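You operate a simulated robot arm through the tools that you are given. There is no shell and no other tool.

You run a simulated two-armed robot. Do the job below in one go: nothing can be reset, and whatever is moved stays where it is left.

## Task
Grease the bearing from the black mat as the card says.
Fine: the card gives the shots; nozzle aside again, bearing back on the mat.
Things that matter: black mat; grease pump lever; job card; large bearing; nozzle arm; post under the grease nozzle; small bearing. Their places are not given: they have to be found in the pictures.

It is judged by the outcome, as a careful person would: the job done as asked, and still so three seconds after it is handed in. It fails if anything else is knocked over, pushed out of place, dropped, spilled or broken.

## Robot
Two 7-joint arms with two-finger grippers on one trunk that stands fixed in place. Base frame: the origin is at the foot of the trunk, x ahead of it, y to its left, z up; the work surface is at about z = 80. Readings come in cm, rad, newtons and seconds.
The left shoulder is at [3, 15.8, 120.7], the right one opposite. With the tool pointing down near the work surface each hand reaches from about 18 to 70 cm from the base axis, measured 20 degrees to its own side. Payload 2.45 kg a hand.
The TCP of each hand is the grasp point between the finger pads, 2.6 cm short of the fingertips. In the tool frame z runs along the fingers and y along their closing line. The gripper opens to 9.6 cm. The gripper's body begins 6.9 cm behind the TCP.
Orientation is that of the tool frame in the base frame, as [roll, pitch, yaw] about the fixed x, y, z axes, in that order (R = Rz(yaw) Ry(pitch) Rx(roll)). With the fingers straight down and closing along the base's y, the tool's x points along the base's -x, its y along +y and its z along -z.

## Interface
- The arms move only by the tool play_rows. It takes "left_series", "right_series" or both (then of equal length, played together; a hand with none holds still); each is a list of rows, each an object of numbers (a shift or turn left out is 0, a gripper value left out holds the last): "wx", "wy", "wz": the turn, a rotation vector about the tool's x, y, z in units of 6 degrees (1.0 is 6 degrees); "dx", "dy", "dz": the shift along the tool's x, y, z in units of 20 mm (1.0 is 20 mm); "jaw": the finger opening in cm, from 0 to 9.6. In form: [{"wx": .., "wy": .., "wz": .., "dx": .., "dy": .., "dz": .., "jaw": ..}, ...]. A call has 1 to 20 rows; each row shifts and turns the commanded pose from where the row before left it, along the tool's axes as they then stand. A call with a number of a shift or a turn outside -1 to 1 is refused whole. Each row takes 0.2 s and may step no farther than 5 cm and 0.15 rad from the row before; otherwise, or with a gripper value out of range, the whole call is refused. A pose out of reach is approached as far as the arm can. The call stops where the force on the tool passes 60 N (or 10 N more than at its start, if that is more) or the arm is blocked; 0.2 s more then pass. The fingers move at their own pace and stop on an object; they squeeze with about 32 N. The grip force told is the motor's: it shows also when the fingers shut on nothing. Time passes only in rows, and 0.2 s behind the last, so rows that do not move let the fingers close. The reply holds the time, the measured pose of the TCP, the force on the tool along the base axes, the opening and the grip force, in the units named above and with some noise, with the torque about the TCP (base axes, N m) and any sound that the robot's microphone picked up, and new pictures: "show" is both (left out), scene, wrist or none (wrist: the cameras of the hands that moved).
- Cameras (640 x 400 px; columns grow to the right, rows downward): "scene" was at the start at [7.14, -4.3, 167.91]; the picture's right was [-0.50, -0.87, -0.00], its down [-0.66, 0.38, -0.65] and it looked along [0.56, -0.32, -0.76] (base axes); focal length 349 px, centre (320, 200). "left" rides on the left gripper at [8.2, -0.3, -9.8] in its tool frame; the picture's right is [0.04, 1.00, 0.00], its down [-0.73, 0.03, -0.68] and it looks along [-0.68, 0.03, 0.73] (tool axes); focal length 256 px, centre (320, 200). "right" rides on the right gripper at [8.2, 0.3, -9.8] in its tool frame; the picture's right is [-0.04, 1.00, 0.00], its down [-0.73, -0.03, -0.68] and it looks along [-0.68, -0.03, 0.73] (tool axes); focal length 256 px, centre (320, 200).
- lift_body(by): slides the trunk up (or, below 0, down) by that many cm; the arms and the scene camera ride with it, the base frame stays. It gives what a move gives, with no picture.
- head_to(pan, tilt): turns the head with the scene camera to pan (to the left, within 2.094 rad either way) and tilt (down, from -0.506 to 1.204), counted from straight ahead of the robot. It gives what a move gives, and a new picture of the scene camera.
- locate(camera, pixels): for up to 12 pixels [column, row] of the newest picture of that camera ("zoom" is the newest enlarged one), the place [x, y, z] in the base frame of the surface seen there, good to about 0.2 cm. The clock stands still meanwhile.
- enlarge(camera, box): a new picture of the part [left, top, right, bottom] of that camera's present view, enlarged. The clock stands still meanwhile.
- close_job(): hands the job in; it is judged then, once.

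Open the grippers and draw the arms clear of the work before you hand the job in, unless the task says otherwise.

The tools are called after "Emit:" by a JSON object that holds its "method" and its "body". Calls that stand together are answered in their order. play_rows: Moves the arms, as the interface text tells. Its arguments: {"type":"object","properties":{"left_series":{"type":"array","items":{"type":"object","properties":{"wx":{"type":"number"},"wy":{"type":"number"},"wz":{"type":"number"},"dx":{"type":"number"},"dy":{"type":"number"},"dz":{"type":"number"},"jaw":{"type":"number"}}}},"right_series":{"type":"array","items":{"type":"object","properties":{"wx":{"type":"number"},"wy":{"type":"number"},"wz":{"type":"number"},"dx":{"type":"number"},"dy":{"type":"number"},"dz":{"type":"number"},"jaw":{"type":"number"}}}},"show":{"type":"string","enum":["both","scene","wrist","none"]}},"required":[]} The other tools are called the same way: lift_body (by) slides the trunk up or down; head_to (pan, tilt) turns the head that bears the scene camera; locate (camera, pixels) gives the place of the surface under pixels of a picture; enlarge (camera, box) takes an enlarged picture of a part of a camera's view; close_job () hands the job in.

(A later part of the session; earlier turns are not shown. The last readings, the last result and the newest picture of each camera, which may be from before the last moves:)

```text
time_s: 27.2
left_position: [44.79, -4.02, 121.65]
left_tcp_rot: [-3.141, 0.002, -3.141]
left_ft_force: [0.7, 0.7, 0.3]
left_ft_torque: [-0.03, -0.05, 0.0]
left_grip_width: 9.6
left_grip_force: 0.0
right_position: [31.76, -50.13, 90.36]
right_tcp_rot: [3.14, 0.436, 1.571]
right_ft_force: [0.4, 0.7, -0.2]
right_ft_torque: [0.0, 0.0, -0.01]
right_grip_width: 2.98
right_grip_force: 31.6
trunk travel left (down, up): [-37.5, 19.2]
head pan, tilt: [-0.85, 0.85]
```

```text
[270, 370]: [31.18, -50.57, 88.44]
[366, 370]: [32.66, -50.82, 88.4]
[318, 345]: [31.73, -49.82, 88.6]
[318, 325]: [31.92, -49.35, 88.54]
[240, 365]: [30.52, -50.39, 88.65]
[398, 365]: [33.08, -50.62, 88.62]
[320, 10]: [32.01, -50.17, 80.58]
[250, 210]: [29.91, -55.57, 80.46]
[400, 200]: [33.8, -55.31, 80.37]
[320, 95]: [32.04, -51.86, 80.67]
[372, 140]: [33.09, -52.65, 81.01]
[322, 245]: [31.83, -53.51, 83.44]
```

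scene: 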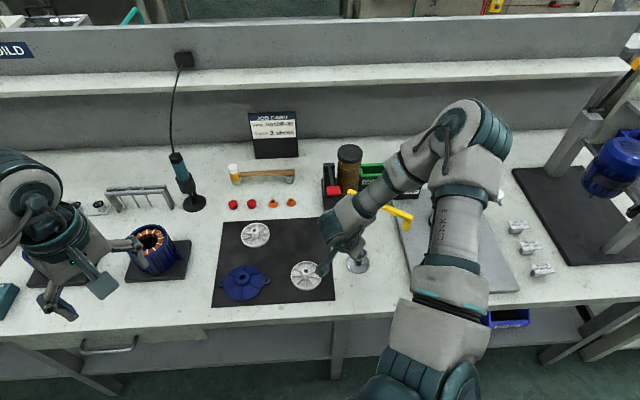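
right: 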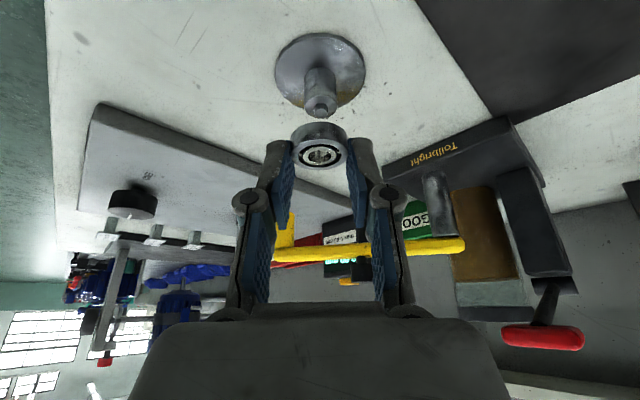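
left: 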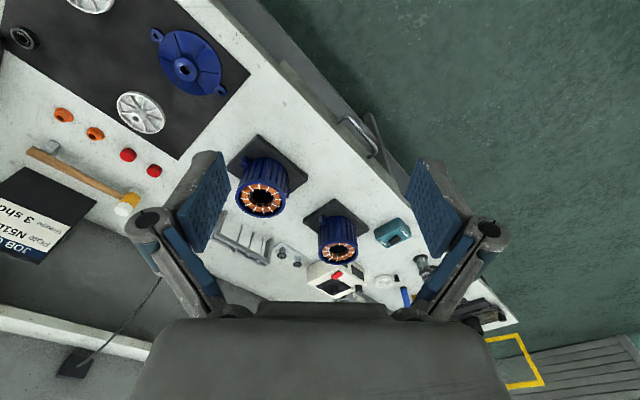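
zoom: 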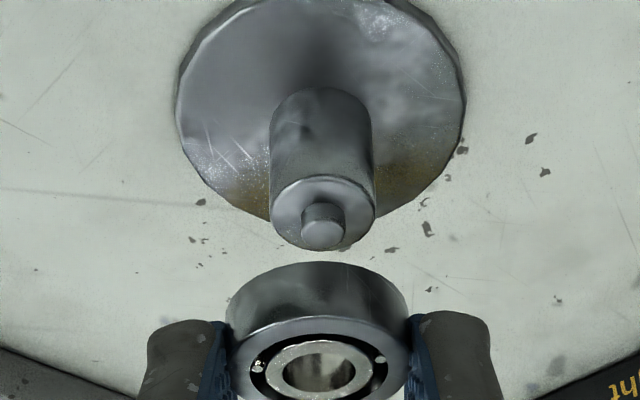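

The pin is at about (31.88,-53.05), top 83.6. I go to a hover with the bearing about 1 cm above the pin and look again.

Emit:
{"method": "play_rows", "body": {"right_series": [{"dz": 0.353, "dx": -0.119, "dy": 0.008}, {"dz": 0.353, "dx": -0.119, "dy": 0.008}, {"dz": 0.353, "dx": -0.119, "dy": 0.008}, {"dz": 0.353, "dx": -0.119, "dy": 0.008}, {"dz": 0.353, "dx": -0.119, "dy": 0.008}, {}]}}

Emit:
{"method": "enlarge", "body": {"camera": "right", "box": [240, 80, 400, 180]}}

Emit:
{"method": "enlarge", "body": {"camera": "scene", "box": [320, 230, 400, 280]}}

```text
time_s: 28.6
left_position: [44.87, -3.84, 121.81]
left_tcp_rot: [3.141, 0.001, 3.141]
left_ft_force: [-0.1, -0.3, -0.3]
left_ft_torque: [-0.03, -0.02, -0.01]
left_grip_width: 9.61
left_grip_force: 0.1
right_position: [31.76, -52.74, 87.65]
right_tcp_rot: [3.141, 0.437, 1.572]
right_ft_force: [-0.1, -0.7, -0.7]
right_ft_torque: [-0.06, 0.0, 0.03]
right_grip_width: 3.01
right_grip_force: 31.5
trunk travel left (down, up): [-37.5, 19.2]
head pan, tilt: [-0.85, 0.85]
```

scene: 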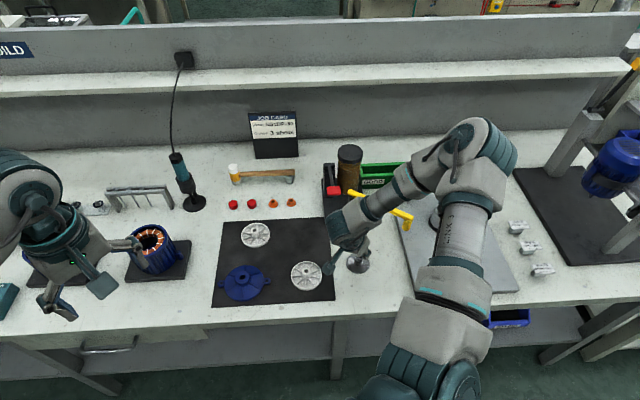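
right: 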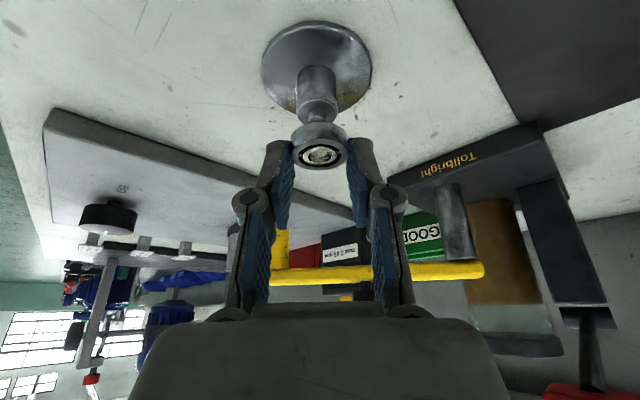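

```text
4.00 times, centred on (320, 130) of right
```

zoom: 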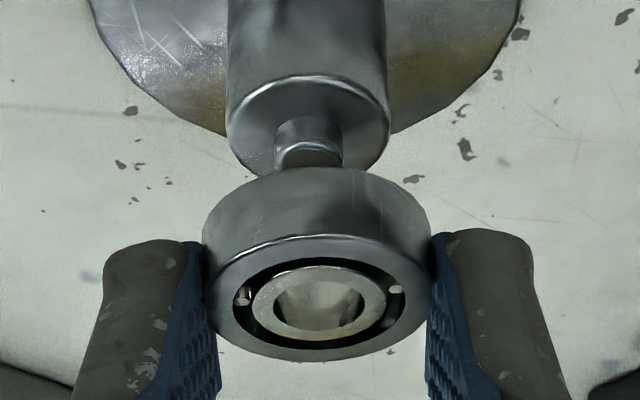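

```text
8.00 times, centred on (360, 255) of scene
```

zoom: 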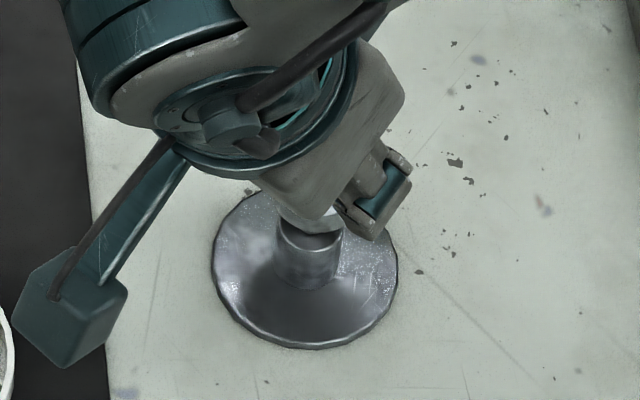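

The bearing is about 0.1 cm too far +x relative to the pin (bearing centre col ~318, post ~309). For the y alignment I gather more located points, first from this scene zoom of the disc, then from the wrist.

Emit:
{"method": "locate", "body": {"camera": "zoom", "pixels": [[216, 265], [392, 265], [230, 310], [300, 342], [370, 310], [225, 225], [388, 235], [283, 240], [336, 240], [310, 250], [260, 335], [340, 335]]}}

Emit:
{"method": "enlarge", "body": {"camera": "right", "box": [240, 80, 400, 180]}}

Emit:
{"method": "locate", "body": {"camera": "zoom", "pixels": [[309, 150], [285, 152], [333, 152], [236, 125], [382, 125], [309, 85], [262, 153], [356, 152], [309, 45], [309, 10], [245, 95], [375, 95]]}}

Emit:
{"method": "locate", "body": {"camera": "zoom", "pixels": [[212, 300], [424, 300], [318, 242], [318, 357], [250, 255], [385, 345], [385, 255], [250, 345], [262, 305], [376, 303], [318, 272], [320, 337]]}}

```text
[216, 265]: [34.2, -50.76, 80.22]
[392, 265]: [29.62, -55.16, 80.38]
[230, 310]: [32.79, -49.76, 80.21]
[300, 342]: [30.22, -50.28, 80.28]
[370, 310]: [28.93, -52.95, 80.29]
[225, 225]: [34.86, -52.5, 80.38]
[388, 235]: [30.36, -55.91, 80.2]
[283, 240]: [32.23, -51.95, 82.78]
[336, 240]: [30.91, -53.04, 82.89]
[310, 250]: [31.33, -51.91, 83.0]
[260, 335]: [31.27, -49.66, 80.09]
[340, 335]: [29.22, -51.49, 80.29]
```

```text
4.00 times, centred on (320, 130) of right
```

zoom: 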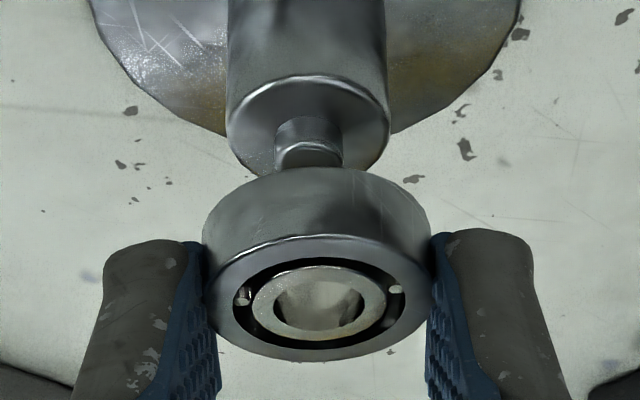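

```text
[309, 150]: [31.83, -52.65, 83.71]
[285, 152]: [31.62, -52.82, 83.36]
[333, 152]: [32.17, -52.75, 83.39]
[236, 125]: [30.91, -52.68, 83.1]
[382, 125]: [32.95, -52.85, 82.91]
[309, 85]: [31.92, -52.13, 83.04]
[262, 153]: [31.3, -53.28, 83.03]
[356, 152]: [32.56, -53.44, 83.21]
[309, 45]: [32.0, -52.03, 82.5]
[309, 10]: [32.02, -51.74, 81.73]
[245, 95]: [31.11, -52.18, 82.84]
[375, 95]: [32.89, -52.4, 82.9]
```

```text
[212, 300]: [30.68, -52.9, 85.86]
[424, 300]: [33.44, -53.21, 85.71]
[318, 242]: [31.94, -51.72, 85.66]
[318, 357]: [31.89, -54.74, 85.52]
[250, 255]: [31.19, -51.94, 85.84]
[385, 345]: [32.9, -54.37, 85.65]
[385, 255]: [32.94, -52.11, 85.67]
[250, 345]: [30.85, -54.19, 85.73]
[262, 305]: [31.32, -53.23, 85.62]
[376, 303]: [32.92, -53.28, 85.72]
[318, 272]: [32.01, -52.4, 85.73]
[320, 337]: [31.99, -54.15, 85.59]
```

Comparing located points, the post centre is near (31.9,-52.87) while the bearing centre is near (32.0,-53.18), so I shift by about (-0.1,+0.28) and go 0.4 down, then look again.

Emit:
{"method": "play_rows", "body": {"right_series": [{"dx": 0.1, "dy": -0.025, "dz": 0.06}, {"dx": 0.111, "dy": -0.025, "dz": 0.062}, {}], "show": "wrist"}}

Emit:
{"method": "enlarge", "body": {"camera": "right", "box": [256, 90, 384, 170]}}

```text
time_s: 29.4
left_position: [44.89, -3.87, 121.71]
left_tcp_rot: [-3.14, 0.002, -3.141]
left_ft_force: [-0.2, -0.2, -0.1]
left_ft_torque: [0.0, -0.01, -0.01]
left_grip_width: 9.61
left_grip_force: 0.0
right_position: [31.77, -52.39, 87.35]
right_tcp_rot: [3.139, 0.435, 1.57]
right_ft_force: [-0.3, -1.1, -0.4]
right_ft_torque: [0.0, -0.01, 0.01]
right_grip_width: 3.01
right_grip_force: 31.8
trunk travel left (down, up): [-37.5, 19.2]
head pan, tilt: [-0.85, 0.85]
```

right: 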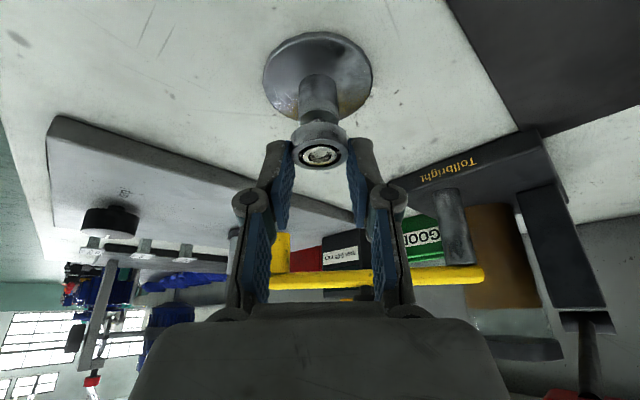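

```text
5.00 times, centred on (320, 130) of right
```

zoom: 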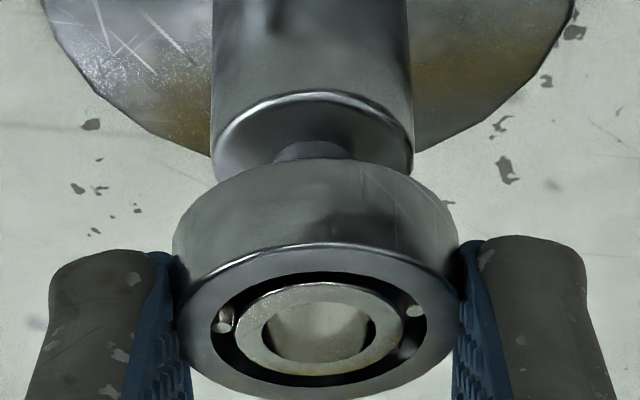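

Now the bearing and post share the same column (315 vs ~313) and the computed y offset is only about 0.07 cm. I correct that, lower another 0.5 cm, and watch the force.

Emit:
{"method": "play_rows", "body": {"right_series": [{"dx": 0.039, "dz": 0.12}, {"dx": 0.039, "dz": 0.119}, {}], "show": "wrist"}}

Emit:
{"method": "enlarge", "body": {"camera": "right", "box": [256, 90, 384, 170]}}

```text
time_s: 30.2
left_position: [44.88, -3.91, 121.71]
left_tcp_rot: [3.141, 0.001, -3.141]
left_ft_force: [-0.7, -0.5, -0.3]
left_ft_torque: [0.03, 0.01, -0.02]
left_grip_width: 9.62
left_grip_force: 0.1
right_position: [31.88, -52.49, 86.77]
right_tcp_rot: [3.141, 0.435, 1.572]
right_ft_force: [0.2, -0.2, -0.2]
right_ft_torque: [-0.04, 0.0, -0.04]
right_grip_width: 3.01
right_grip_force: 32.0
trunk travel left (down, up): [-37.5, 19.2]
head pan, tilt: [-0.85, 0.85]
```

right: 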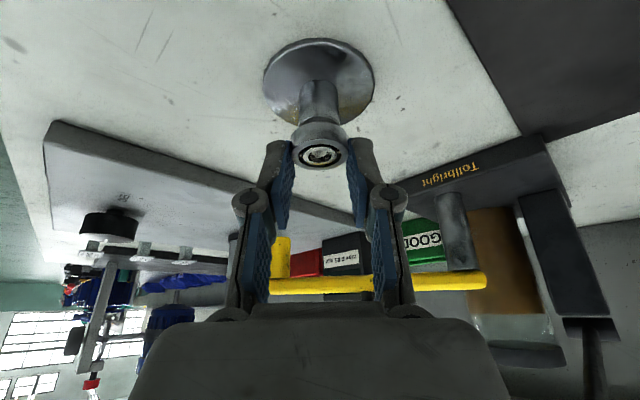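

```text
5.00 times, centred on (320, 130) of right
```

zoom: 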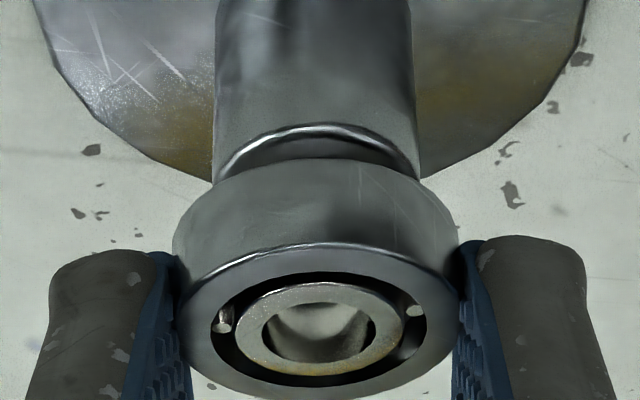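

Alignment still holds (bearing centre 315, shoulder ~316). I lower in small steps through the expected pin-top contact height.

Emit:
{"method": "play_rows", "body": {"right_series": [{"dx": 0.021, "dz": 0.045}, {"dx": 0.021, "dz": 0.045}, {"dx": 0.021, "dz": 0.045}, {"dx": 0.021, "dz": 0.045}, {}], "show": "wrist"}}

Emit:
{"method": "enlarge", "body": {"camera": "right", "box": [256, 90, 384, 170]}}

```text
time_s: 31.4
left_position: [44.97, -3.83, 121.76]
left_tcp_rot: [3.141, 0.003, 3.141]
left_ft_force: [-0.3, -0.2, 1.0]
left_ft_torque: [-0.03, -0.03, -0.01]
left_grip_width: 9.59
left_grip_force: 0.1
right_position: [31.82, -52.61, 86.49]
right_tcp_rot: [3.141, 0.436, 1.572]
right_ft_force: [-0.5, 0.6, 0.7]
right_ft_torque: [-0.01, 0.02, -0.04]
right_grip_width: 3.02
right_grip_force: 32.3
trunk travel left (down, up): [-37.5, 19.2]
head pan, tilt: [-0.85, 0.85]
```

right: 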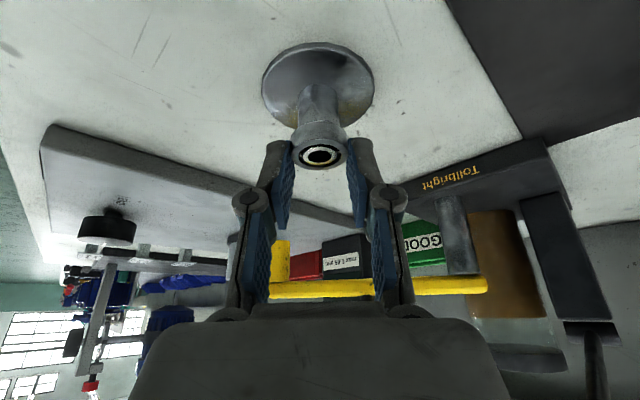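

```text
5.00 times, centred on (320, 130) of right
```

zoom: 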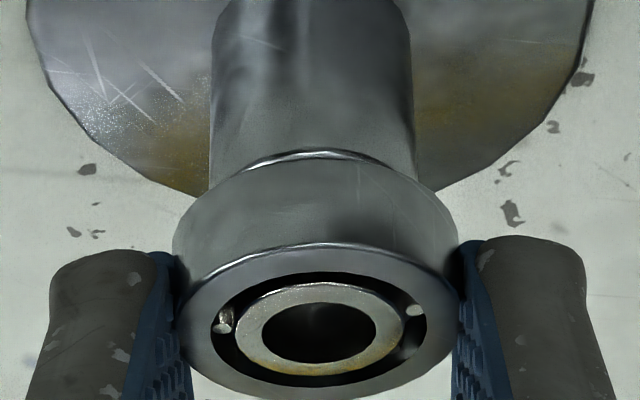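

No contact force and the bore has gone dark, so the pin is entering. I keep lowering in small steps until the shoulder pushes back.

Emit:
{"method": "play_rows", "body": {"right_series": [{"dx": 0.021, "dz": 0.045}, {"dx": 0.021, "dz": 0.045}, {"dx": 0.021, "dz": 0.045}, {"dx": 0.021, "dz": 0.045}, {}], "show": "wrist"}}

Emit:
{"method": "enlarge", "body": {"camera": "right", "box": [256, 90, 384, 170]}}

```text
time_s: 32.6
left_position: [44.89, -3.76, 121.81]
left_tcp_rot: [-3.14, 0.001, -3.14]
left_ft_force: [-0.4, -0.6, 0.4]
left_ft_torque: [0.04, -0.02, 0.0]
left_grip_width: 9.57
left_grip_force: 0.2
right_position: [31.82, -52.6, 86.0]
right_tcp_rot: [3.141, 0.437, 1.57]
right_ft_force: [0.1, 0.8, 6.3]
right_ft_torque: [-0.02, -0.05, -0.01]
right_grip_width: 2.98
right_grip_force: 31.7
trunk travel left (down, up): [-37.5, 19.2]
head pan, tilt: [-0.85, 0.85]
```

right: 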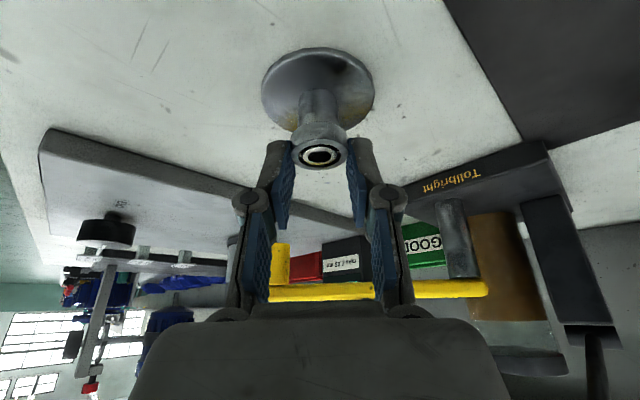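

```text
5.00 times, centred on (320, 130) of right
```

zoom: 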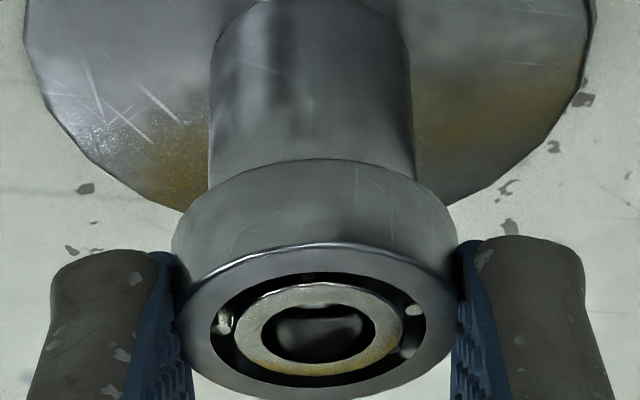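

Upward force is 6 N and the pin shows inside the bore: the bearing is seated. I open the jaw and back off along the tool axis.

Emit:
{"method": "play_rows", "body": {"right_series": [{"jaw": 3.4}, {"jaw": 4.2}, {"jaw": 5}, {}, {"dz": -0.2}, {"dz": -0.4}, {"dz": -0.6}, {"dz": -0.6}, {"dz": -0.6}, {"dz": -0.6}]}}

Emit:
{"method": "enlarge", "body": {"camera": "right", "box": [240, 20, 400, 120]}}

```text
time_s: 34.9
left_position: [44.78, -3.79, 121.82]
left_tcp_rot: [3.141, 0.002, 3.14]
left_ft_force: [0.0, 0.6, -0.4]
left_ft_torque: [0.04, 0.01, -0.01]
left_grip_width: 9.59
left_grip_force: 0.2
right_position: [31.76, -49.85, 91.51]
right_tcp_rot: [-3.141, 0.435, 1.569]
right_ft_force: [0.1, -0.6, -0.3]
right_ft_torque: [0.01, -0.01, -0.01]
right_grip_width: 5.01
right_grip_force: 0.1
trunk travel left (down, up): [-37.5, 19.2]
head pan, tilt: [-0.85, 0.85]
```

scene: 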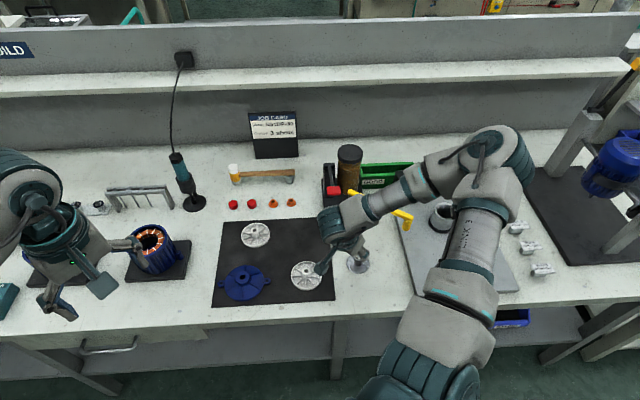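
right: 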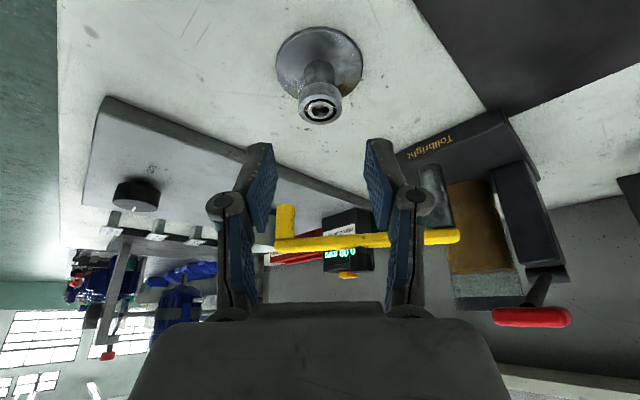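

```text
4.00 times, centred on (320, 70) of right
```

zoom: 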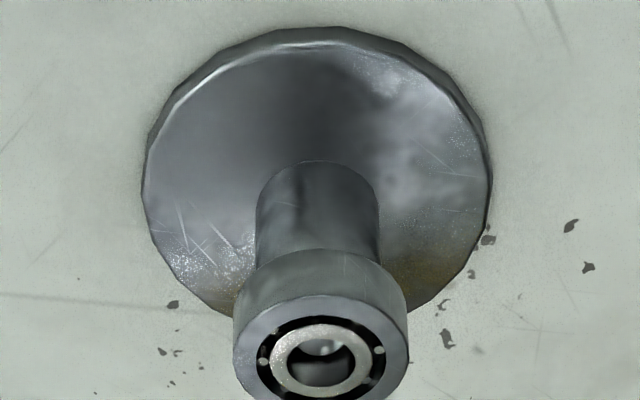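

The bearing stays seated on the post. Next I raise the hand, stand it upright and turn it back to use on the knob of the yellow nozzle arm.

Emit:
{"method": "play_rows", "body": {"right_series": [{"dx": -0.254, "dz": -0.544}, {"dx": -0.254, "dz": -0.544}, {"dx": -0.254, "dz": -0.544}, {"dx": -0.254, "dz": -0.544}, {"dx": -0.254, "dz": -0.544}, {"dx": -0.254, "dz": -0.544}, {"dx": -0.254, "dz": -0.544}, {"dx": -0.254, "dz": -0.544}, {"dx": -0.254, "dz": -0.544}, {"dx": -0.254, "dz": -0.544}, {"wy": 1}, {"wy": 1}, {"wy": 1}, {"wy": 1}, {"wy": 0.17}], "show": "scene"}}

Emit:
{"method": "play_rows", "body": {"right_series": [{"wz": -1}, {"wz": -1}, {"wz": -1}, {"wz": -1}, {"wz": -1}, {"wz": -1}, {"wz": -1}, {"wz": -1}, {"wz": -1}, {"wz": -1}, {"wz": -1}, {"wz": -1}, {"wz": -1}, {"wz": -1}, {"wz": -1}, {"wz": -1}, {"wz": -0.5}]}}

```text
time_s: 38.0
left_position: [44.84, -3.85, 121.73]
left_tcp_rot: [3.141, 0.001, -3.14]
left_ft_force: [0.1, 0.3, -0.1]
left_ft_torque: [-0.01, 0.02, 0.0]
left_grip_width: 9.61
left_grip_force: 0.0
right_position: [31.84, -50.12, 103.65]
right_tcp_rot: [-3.14, -0.001, 1.573]
right_ft_force: [-0.4, 0.0, -0.2]
right_ft_torque: [-0.01, 0.0, -0.01]
right_grip_width: 5.01
right_grip_force: 0.1
trunk travel left (down, up): [-37.5, 19.2]
head pan, tilt: [-0.85, 0.85]
```

scene: 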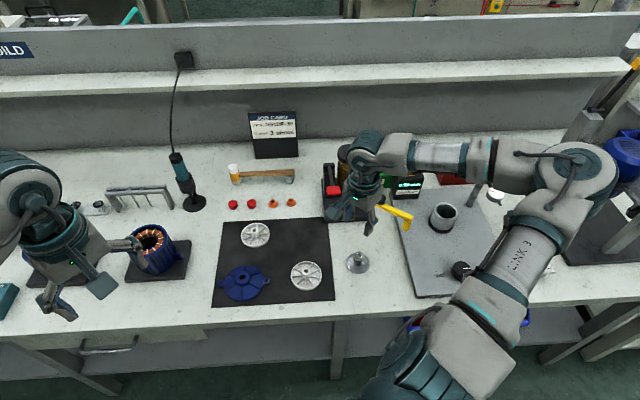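

```text
time_s: 41.6
left_position: [44.91, -3.79, 121.7]
left_tcp_rot: [3.14, 0.002, 3.141]
left_ft_force: [0.5, -0.5, 0.0]
left_ft_torque: [0.04, -0.03, 0.03]
left_grip_width: 9.59
left_grip_force: 0.1
right_position: [31.69, -49.98, 103.54]
right_tcp_rot: [-3.141, -0.001, -2.982]
right_ft_force: [-0.1, -1.5, -0.7]
right_ft_torque: [-0.02, -0.05, 0.01]
right_grip_width: 5.01
right_grip_force: 0.0
trunk travel left (down, up): [-37.5, 19.2]
head pan, tilt: [-0.85, 0.85]
```

scene: 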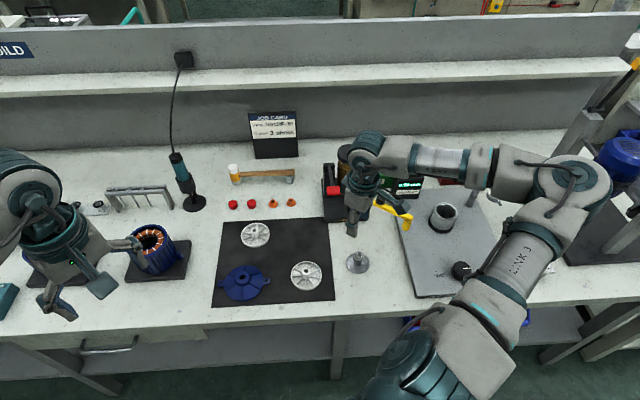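
right: 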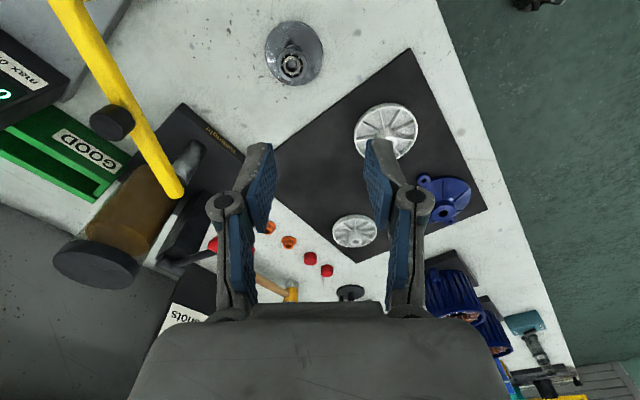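

The hand is upright with yaw 189°. I check elbow clearance before moving over the knob at about (35.6,-67).

Emit:
{"method": "locate", "body": {"camera": "scene", "pixels": [[578, 180], [590, 200], [550, 175], [450, 160], [520, 270], [620, 160]]}}

Emit:
{"method": "play_rows", "body": {"right_series": [{"dx": -0.045, "dy": -0.669, "dz": 0.03}, {"dx": -0.045, "dy": -0.669, "dz": 0.03}, {"dx": -0.045, "dy": -0.669, "dz": 0.03}, {"dx": -0.045, "dy": -0.669, "dz": 0.03}, {"dx": -0.045, "dy": -0.669, "dz": 0.03}, {"dx": -0.045, "dy": -0.669, "dz": 0.03}, {"dx": -0.045, "dy": -0.669, "dz": 0.03}, {"dx": -0.045, "dy": -0.669, "dz": 0.03}, {"dx": -0.045, "dy": -0.669, "dz": 0.03}, {"dx": -0.045, "dy": -0.669, "dz": 0.03}]}}

```text
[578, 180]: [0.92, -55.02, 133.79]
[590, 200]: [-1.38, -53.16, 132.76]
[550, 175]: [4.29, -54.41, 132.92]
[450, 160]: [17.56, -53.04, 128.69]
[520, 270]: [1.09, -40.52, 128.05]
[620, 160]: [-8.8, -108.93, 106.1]
```

```text
time_s: 43.9
left_position: [44.92, -3.83, 121.81]
left_tcp_rot: [3.141, 0.002, 3.141]
left_ft_force: [0.3, 1.2, -0.3]
left_ft_torque: [0.01, 0.01, -0.01]
left_grip_width: 9.61
left_grip_force: 0.1
right_position: [32.07, -51.37, 103.46]
right_tcp_rot: [-3.141, -0.001, -2.984]
right_ft_force: [0.4, 0.4, -0.7]
right_ft_torque: [0.01, 0.01, -0.01]
right_grip_width: 5.01
right_grip_force: 0.1
right hand out of reach, approached as far as the arm can: row 2, 3, 4, 5, 6, 7, 8, 9, 10
trunk travel left (down, up): [-37.5, 19.2]
head pan, tilt: [-0.85, 0.85]
```

scene: 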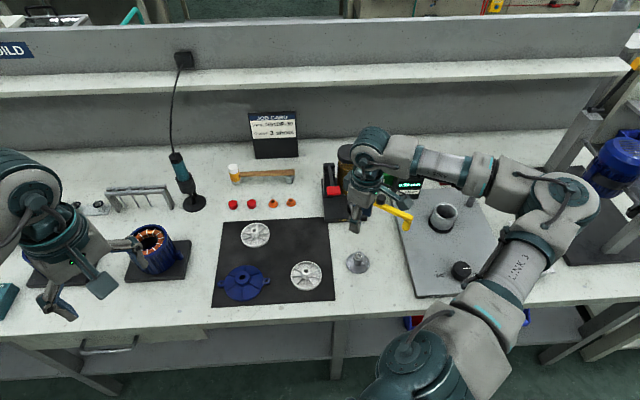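
right: 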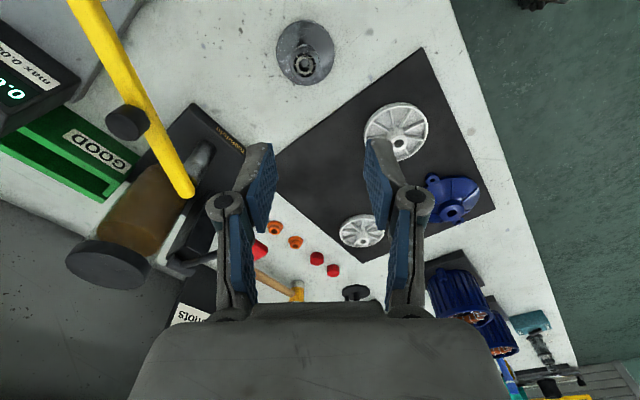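

The move stopped short at (32,-51.4): probably a wrist limit at this yaw. I turn the hand back toward yaw ~140° (enough to hold the knob) and see where it goes; at z≈103 everything is clear.

Emit:
{"method": "play_rows", "body": {"right_series": [{"wz": 1}, {"wz": 1}, {"wz": 1}, {"wz": 1}, {"wz": 1}, {"wz": 1}, {"wz": 1}, {"wz": 1}]}}

```text
time_s: 45.6
left_position: [44.81, -3.86, 121.74]
left_tcp_rot: [3.14, 0.002, 3.141]
left_ft_force: [0.0, 0.4, -0.1]
left_ft_torque: [-0.03, 0.02, -0.02]
left_grip_width: 9.59
left_grip_force: 0.1
right_position: [32.1, -51.37, 103.44]
right_tcp_rot: [3.141, 0.001, 2.461]
right_ft_force: [0.7, 0.3, 0.1]
right_ft_torque: [0.02, 0.03, 0.01]
right_grip_width: 5.0
right_grip_force: 0.0
trunk travel left (down, up): [-37.5, 19.2]
head pan, tilt: [-0.85, 0.85]
```

scene: 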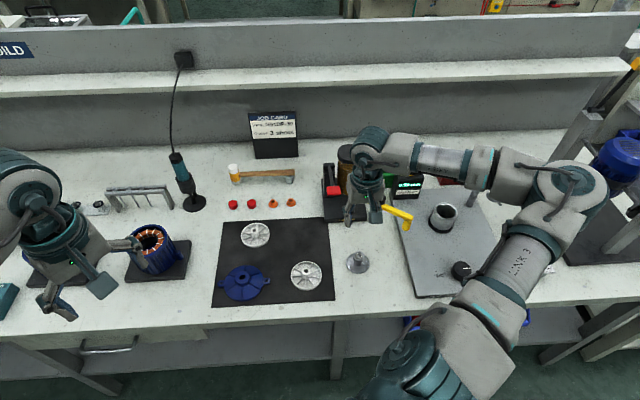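
right: 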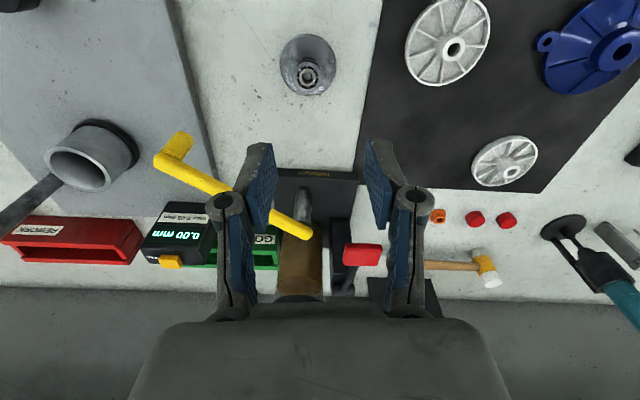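

The commanded pose stays where it was reached; yaw is now 141°. I try moving over the knob again.

Emit:
{"method": "play_rows", "body": {"right_series": [{"dx": -0.522, "dy": -0.413, "dz": 0.04}, {"dx": -0.522, "dy": -0.413, "dz": 0.04}, {"dx": -0.522, "dy": -0.413, "dz": 0.04}, {"dx": -0.522, "dy": -0.413, "dz": 0.04}, {"dx": -0.522, "dy": -0.413, "dz": 0.04}, {"dx": -0.522, "dy": -0.413, "dz": 0.04}, {"dx": -0.522, "dy": -0.413, "dz": 0.04}, {"dx": -0.522, "dy": -0.413, "dz": 0.04}, {"dx": -0.522, "dy": -0.413, "dz": 0.04}, {"dx": -0.522, "dy": -0.413, "dz": 0.04}, {"dx": -0.522, "dy": -0.413, "dz": 0.04}, {"dx": -0.522, "dy": -0.413, "dz": 0.04}]}}

```text
time_s: 48.2
left_position: [44.85, -3.92, 121.67]
left_tcp_rot: [-3.141, 0.001, -3.141]
left_ft_force: [0.3, 0.3, -1.2]
left_ft_torque: [-0.01, -0.01, -0.03]
left_grip_width: 9.61
left_grip_force: 0.0
right_position: [35.43, -66.8, 102.54]
right_tcp_rot: [3.14, 0.0, 2.461]
right_ft_force: [0.0, -0.3, 0.5]
right_ft_torque: [-0.01, 0.0, 0.01]
right_grip_width: 5.0
right_grip_force: 0.1
trunk travel left (down, up): [-37.5, 19.2]
head pan, tilt: [-0.85, 0.85]
```

scene: 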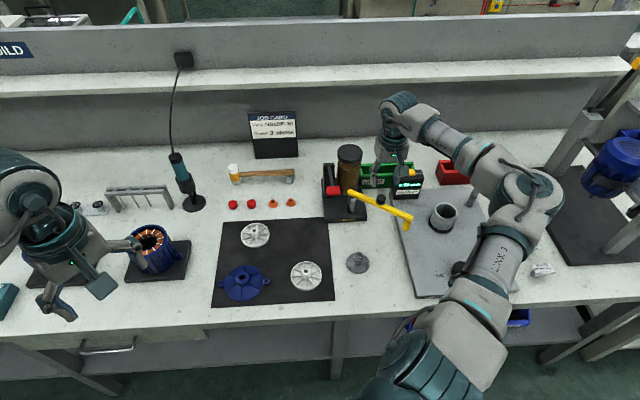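
right: 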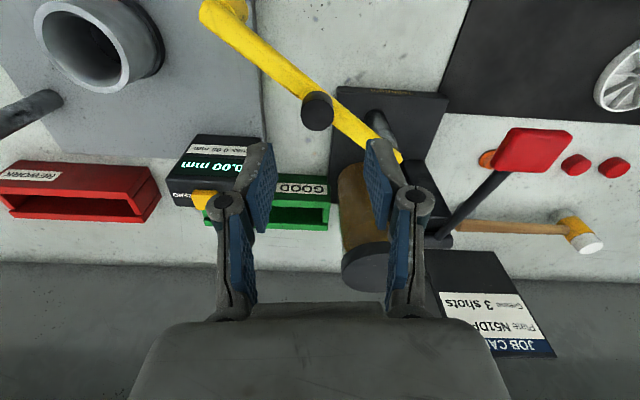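

Reached (35.4,-66.8,102.5); the knob appears at wrist (317,110) centred between the fingers. I enlarge and locate the knob and arm.

Emit:
{"method": "enlarge", "body": {"camera": "right", "box": [190, 0, 430, 150]}}

Emit:
{"method": "enlarge", "body": {"camera": "right", "box": [280, 75, 360, 150]}}

Emit:
{"method": "locate", "body": {"camera": "right", "pixels": [[317, 123], [317, 130], [303, 122], [330, 124], [317, 98], [225, 20], [340, 130], [395, 155], [260, 55], [245, 15], [375, 130], [350, 150]]}}

```text
2.67 times, centred on (310, 75) of right
```

zoom: 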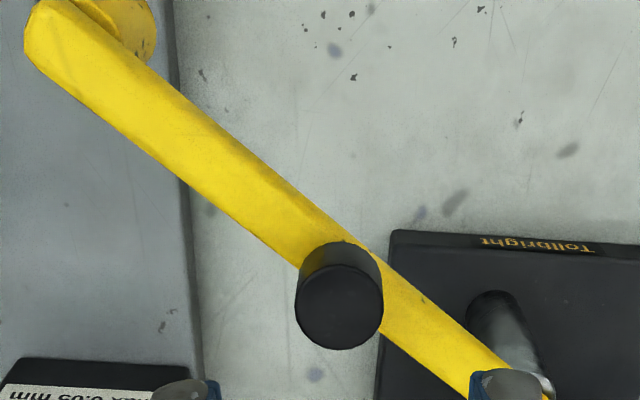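

```text
5.33 times, centred on (320, 112) of right
```

zoom: 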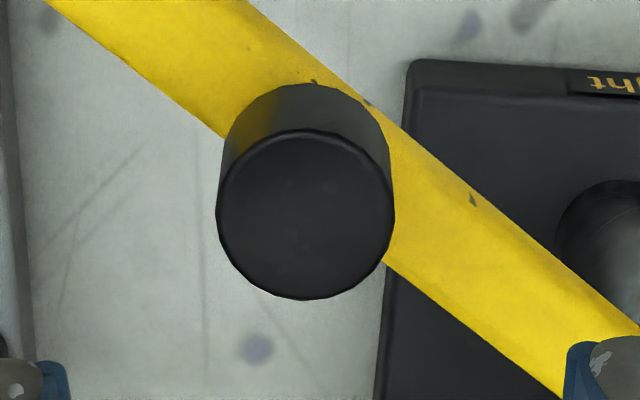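

```text
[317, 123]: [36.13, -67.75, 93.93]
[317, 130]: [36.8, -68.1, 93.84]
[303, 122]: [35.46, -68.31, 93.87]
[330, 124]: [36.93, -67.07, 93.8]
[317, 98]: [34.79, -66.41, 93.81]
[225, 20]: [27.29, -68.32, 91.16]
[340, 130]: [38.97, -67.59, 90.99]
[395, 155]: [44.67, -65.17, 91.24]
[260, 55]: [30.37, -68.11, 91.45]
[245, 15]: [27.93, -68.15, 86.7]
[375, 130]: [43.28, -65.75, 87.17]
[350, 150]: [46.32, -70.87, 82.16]
```

The knob centre is (35.8,-67.2), 2.5 cm wide, top z 93.9, bar top z 91.2. I centre over it and descend so the tips stop ~0.6 cm above the bar.

Emit:
{"method": "play_rows", "body": {"right_series": [{"dx": -0.135, "dy": -0.043}, {"dx": -0.135, "dy": -0.043}, {"dz": 0.5}, {"dz": 0.5}, {"dz": 0.5}, {"dz": 0.5}, {"dz": 0.5}, {"dz": 0.5}, {"dz": 0.4}, {"dz": 0.3}, {"dz": 0.2}, {"dz": 0.1}, {}]}}

Emit:
{"method": "enlarge", "body": {"camera": "right", "box": [230, 60, 410, 190]}}

```text
time_s: 51.0
left_position: [44.89, -3.72, 121.7]
left_tcp_rot: [3.14, 0.0, -3.141]
left_ft_force: [0.4, -0.2, -0.6]
left_ft_torque: [-0.02, 0.04, 0.02]
left_grip_width: 9.58
left_grip_force: 0.1
right_position: [35.81, -67.28, 94.48]
right_tcp_rot: [3.141, 0.0, 2.461]
right_ft_force: [0.0, -0.8, -0.4]
right_ft_torque: [-0.01, -0.02, 0.0]
right_grip_width: 5.0
right_grip_force: 0.1
trunk travel left (down, up): [-37.5, 19.2]
head pan, tilt: [-0.85, 0.85]
```

scene: 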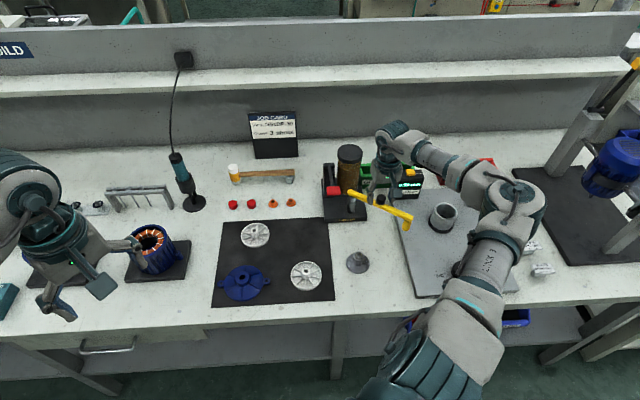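
right: 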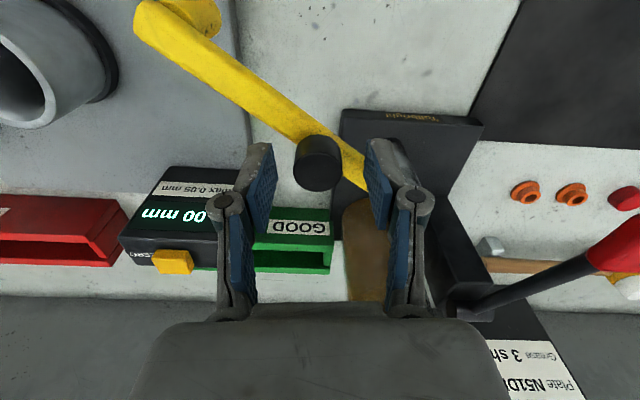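

```text
3.08 times, centred on (320, 125) of right
```

zoom: 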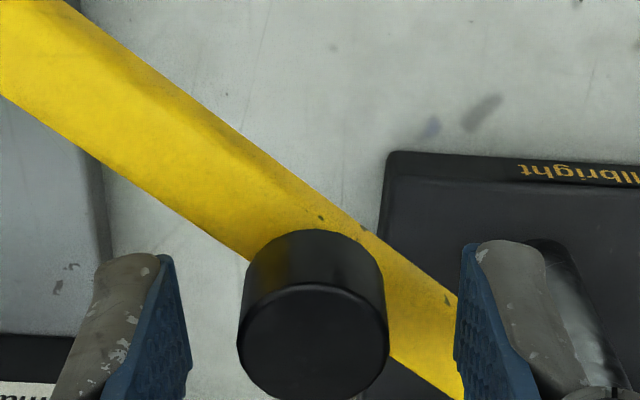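

The knob is centred between the pads. I close on it.

Emit:
{"method": "play_rows", "body": {"right_series": [{"jaw": 3.5}, {"jaw": 2.8}, {"jaw": 2.2}, {"jaw": 2.2}, {"jaw": 2.2}]}}

Emit:
{"method": "enlarge", "body": {"camera": "right", "box": [230, 60, 410, 190]}}

```text
time_s: 52.2
left_position: [44.85, -3.87, 121.75]
left_tcp_rot: [3.141, 0.004, 3.141]
left_ft_force: [0.0, -0.6, -0.1]
left_ft_torque: [0.0, 0.0, 0.03]
left_grip_width: 9.6
left_grip_force: 0.1
right_position: [35.86, -67.42, 94.67]
right_tcp_rot: [-3.141, 0.0, 2.46]
right_ft_force: [-3.5, -1.6, 0.4]
right_ft_torque: [0.0, 0.26, 0.02]
right_grip_width: 2.53
right_grip_force: 44.7
trunk travel left (down, up): [-37.5, 19.2]
head pan, tilt: [-0.85, 0.85]
```

scene: 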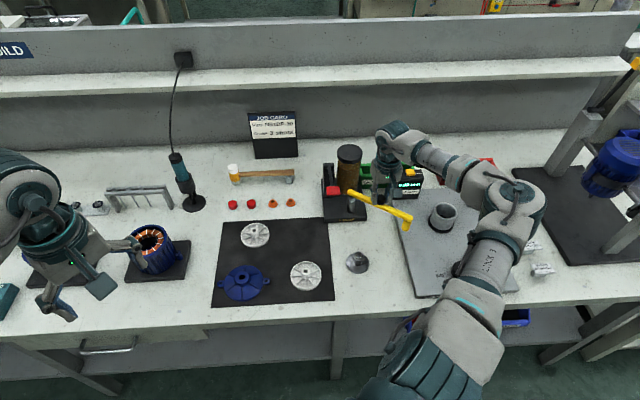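
right: 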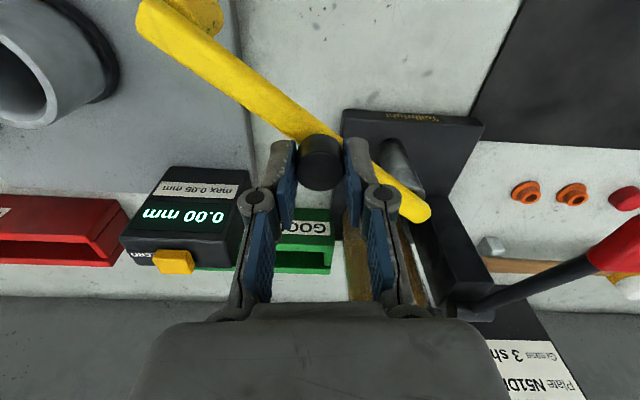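

```text
3.08 times, centred on (320, 125) of right
```

zoom: 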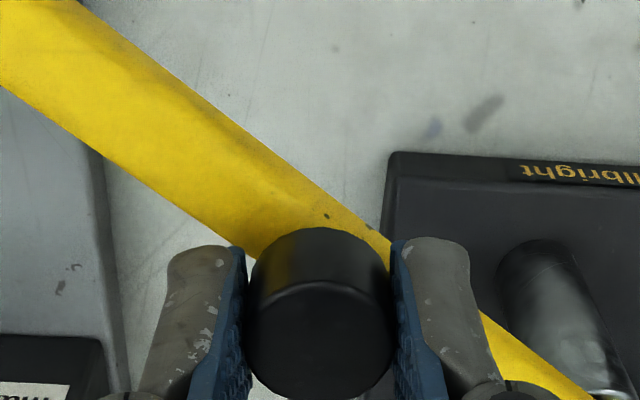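

The knob is gripped (2.53 cm). I start swinging the arm with a small test of 4 rows (12°) along the arc about the pivot at (44.2,-65.4), turning the hand with it.

Emit:
{"method": "play_rows", "body": {"right_series": [{"dx": 0.1693, "dy": 0.1471, "wz": 0.5}, {"dx": 0.1693, "dy": 0.1471, "wz": 0.5}, {"dx": 0.1693, "dy": 0.1471, "wz": 0.5}, {"dx": 0.1693, "dy": 0.1471, "wz": 0.5}]}}

```text
time_s: 53.2
left_position: [44.87, -3.74, 121.68]
left_tcp_rot: [3.141, 0.002, -3.141]
left_ft_force: [-0.6, 0.1, -0.4]
left_ft_torque: [-0.03, -0.02, -0.04]
left_grip_width: 9.61
left_grip_force: 0.1
right_position: [35.72, -65.52, 94.42]
right_tcp_rot: [3.14, 0.0, 2.252]
right_ft_force: [-1.3, 4.2, -3.1]
right_ft_torque: [0.13, -0.06, 0.32]
right_grip_width: 2.52
right_grip_force: 44.9
trunk travel left (down, up): [-37.5, 19.2]
head pan, tilt: [-0.85, 0.85]
```

scene: 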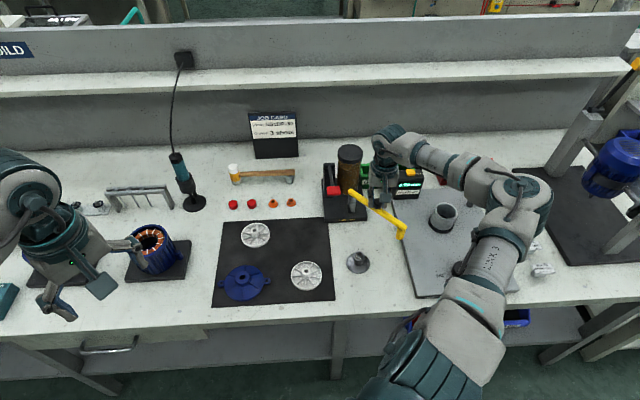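
right: 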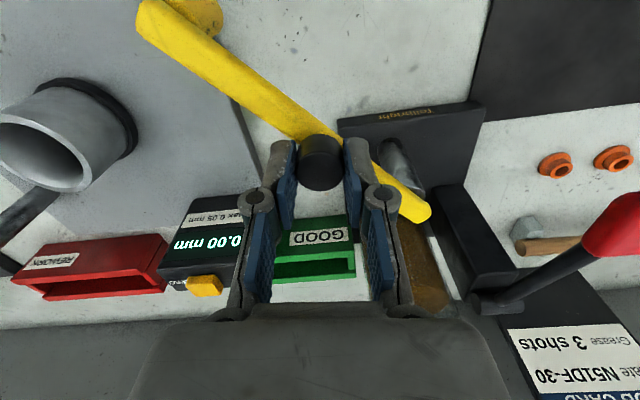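

The arm follows with low forces (nozzle now at scene (401,233)). I go on for another 24°.

Emit:
{"method": "play_rows", "body": {"right_series": [{"dx": 0.1693, "dy": 0.1471, "wz": 0.5}, {"dx": 0.1693, "dy": 0.1471, "wz": 0.5}, {"dx": 0.1693, "dy": 0.1471, "wz": 0.5}, {"dx": 0.1693, "dy": 0.1471, "wz": 0.5}, {"dx": 0.1693, "dy": 0.1471, "wz": 0.5}, {"dx": 0.1693, "dy": 0.1471, "wz": 0.5}, {"dx": 0.1693, "dy": 0.1471, "wz": 0.5}, {"dx": 0.1693, "dy": 0.1471, "wz": 0.5}]}}

```text
time_s: 55.0
left_position: [44.92, -3.73, 121.67]
left_tcp_rot: [-3.141, 0.002, 3.141]
left_ft_force: [-0.6, 0.1, 0.0]
left_ft_torque: [-0.01, -0.02, -0.01]
left_grip_width: 9.63
left_grip_force: 0.1
right_position: [36.47, -62.16, 94.49]
right_tcp_rot: [3.141, 0.001, 1.831]
right_ft_force: [3.2, 2.5, -0.7]
right_ft_torque: [0.48, -0.03, 0.26]
right_grip_width: 2.53
right_grip_force: 44.9
trunk travel left (down, up): [-37.5, 19.2]
head pan, tilt: [-0.85, 0.85]
```

scene: 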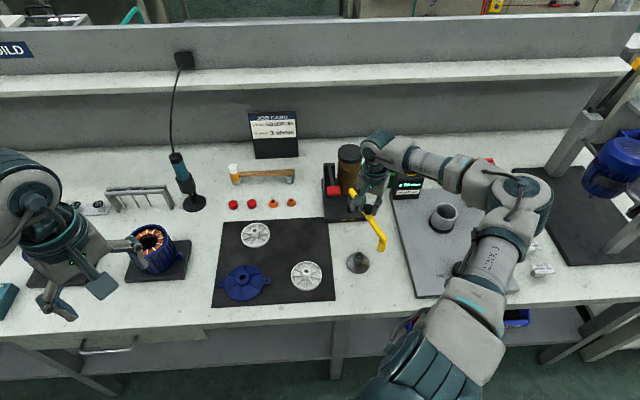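
right: 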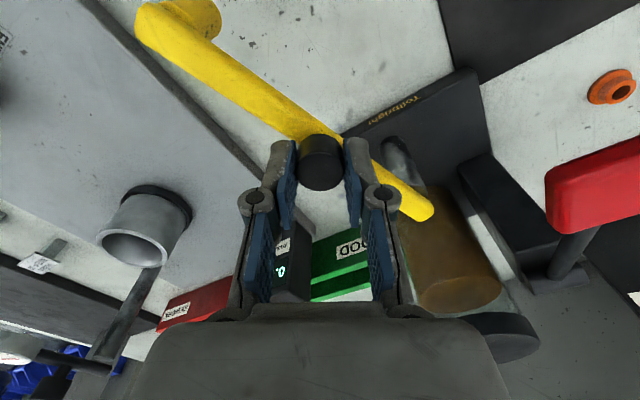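

36° done; the nozzle is at scene (381,247), post at (357,262). I go on 12° more and inspect the gap between nozzle and bearing.

Emit:
{"method": "play_rows", "body": {"right_series": [{"dx": 0.1693, "dy": 0.1471, "wz": 0.5}, {"dx": 0.1693, "dy": 0.1471, "wz": 0.5}, {"dx": 0.1693, "dy": 0.1471, "wz": 0.5}, {"dx": 0.1693, "dy": 0.1471, "wz": 0.5}]}}

Emit:
{"method": "enlarge", "body": {"camera": "scene", "box": [320, 180, 420, 285]}}

Emit:
{"method": "enlarge", "body": {"camera": "right", "box": [120, 0, 260, 100]}}

```text
time_s: 56.0
left_position: [44.88, -3.91, 121.89]
left_tcp_rot: [-3.141, 0.002, 3.141]
left_ft_force: [-0.1, -0.1, -0.5]
left_ft_torque: [0.01, -0.01, 0.0]
left_grip_width: 9.61
left_grip_force: 0.0
right_position: [37.29, -60.57, 94.59]
right_tcp_rot: [3.14, -0.001, 1.622]
right_ft_force: [2.2, 0.8, 0.6]
right_ft_torque: [0.0, -0.01, 0.15]
right_grip_width: 2.54
right_grip_force: 45.3
trunk travel left (down, up): [-37.5, 19.2]
head pan, tilt: [-0.85, 0.85]
```

scene: 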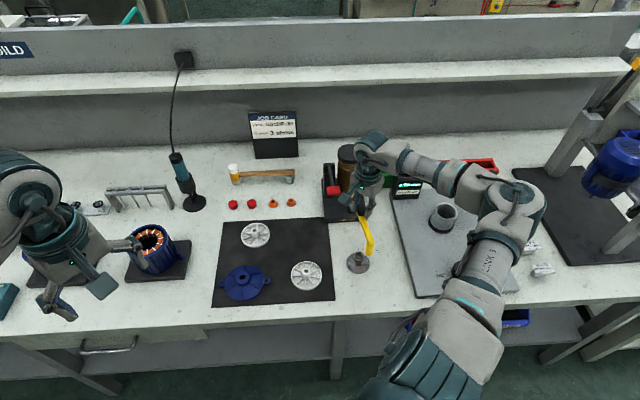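
right: 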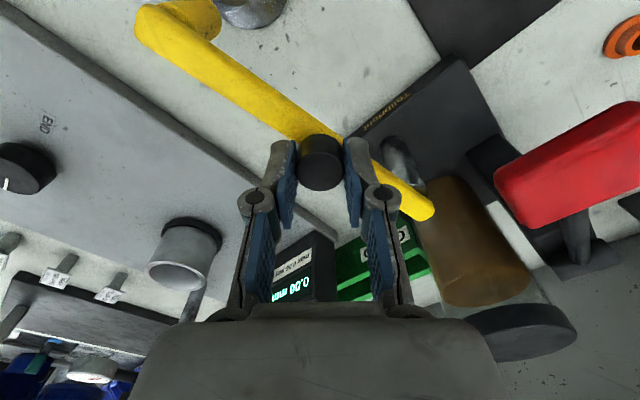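

```text
3.81 times, centred on (370, 232) of scene
```

zoom: 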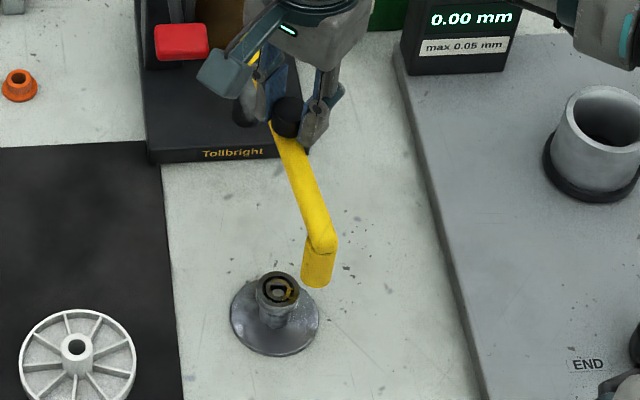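

```text
4.00 times, centred on (190, 50) of right
```

zoom: 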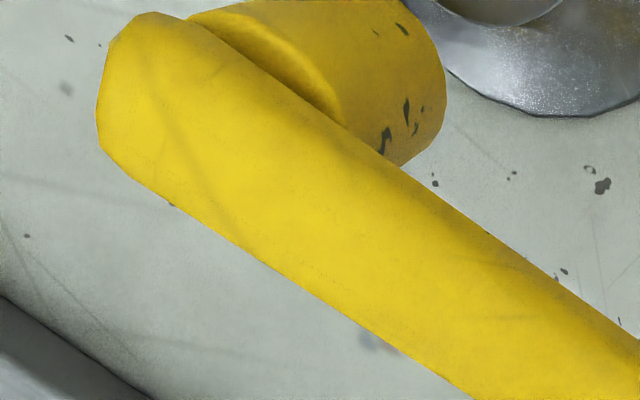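

The nozzle is at scene (369,248), the bearing at (358,255). I locate both to know the remaining angle.

Emit:
{"method": "enlarge", "body": {"camera": "scene", "box": [340, 215, 390, 275]}}

Emit:
{"method": "locate", "body": {"camera": "scene", "pixels": [[367.5, 250], [369.5, 252], [372, 250], [370, 243], [368.5, 235], [365, 222], [358, 256], [356, 253], [361, 253]]}}

```text
6.67 times, centred on (365, 245) of scene
```

zoom: 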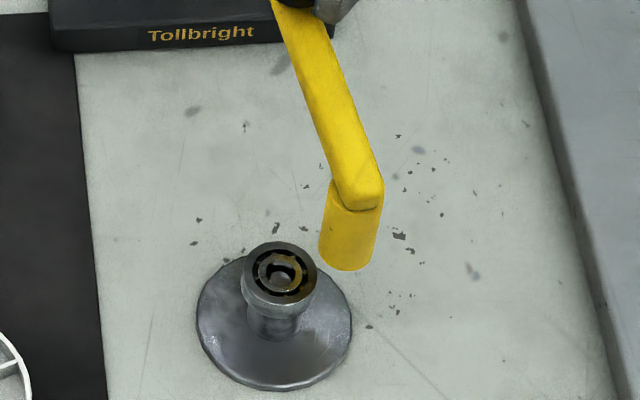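

```text
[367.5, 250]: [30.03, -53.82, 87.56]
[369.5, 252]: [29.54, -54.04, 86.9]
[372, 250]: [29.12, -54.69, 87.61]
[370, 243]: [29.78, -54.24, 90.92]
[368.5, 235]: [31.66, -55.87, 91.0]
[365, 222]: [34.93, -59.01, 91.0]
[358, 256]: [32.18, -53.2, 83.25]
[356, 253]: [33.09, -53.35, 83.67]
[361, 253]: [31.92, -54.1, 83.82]
```

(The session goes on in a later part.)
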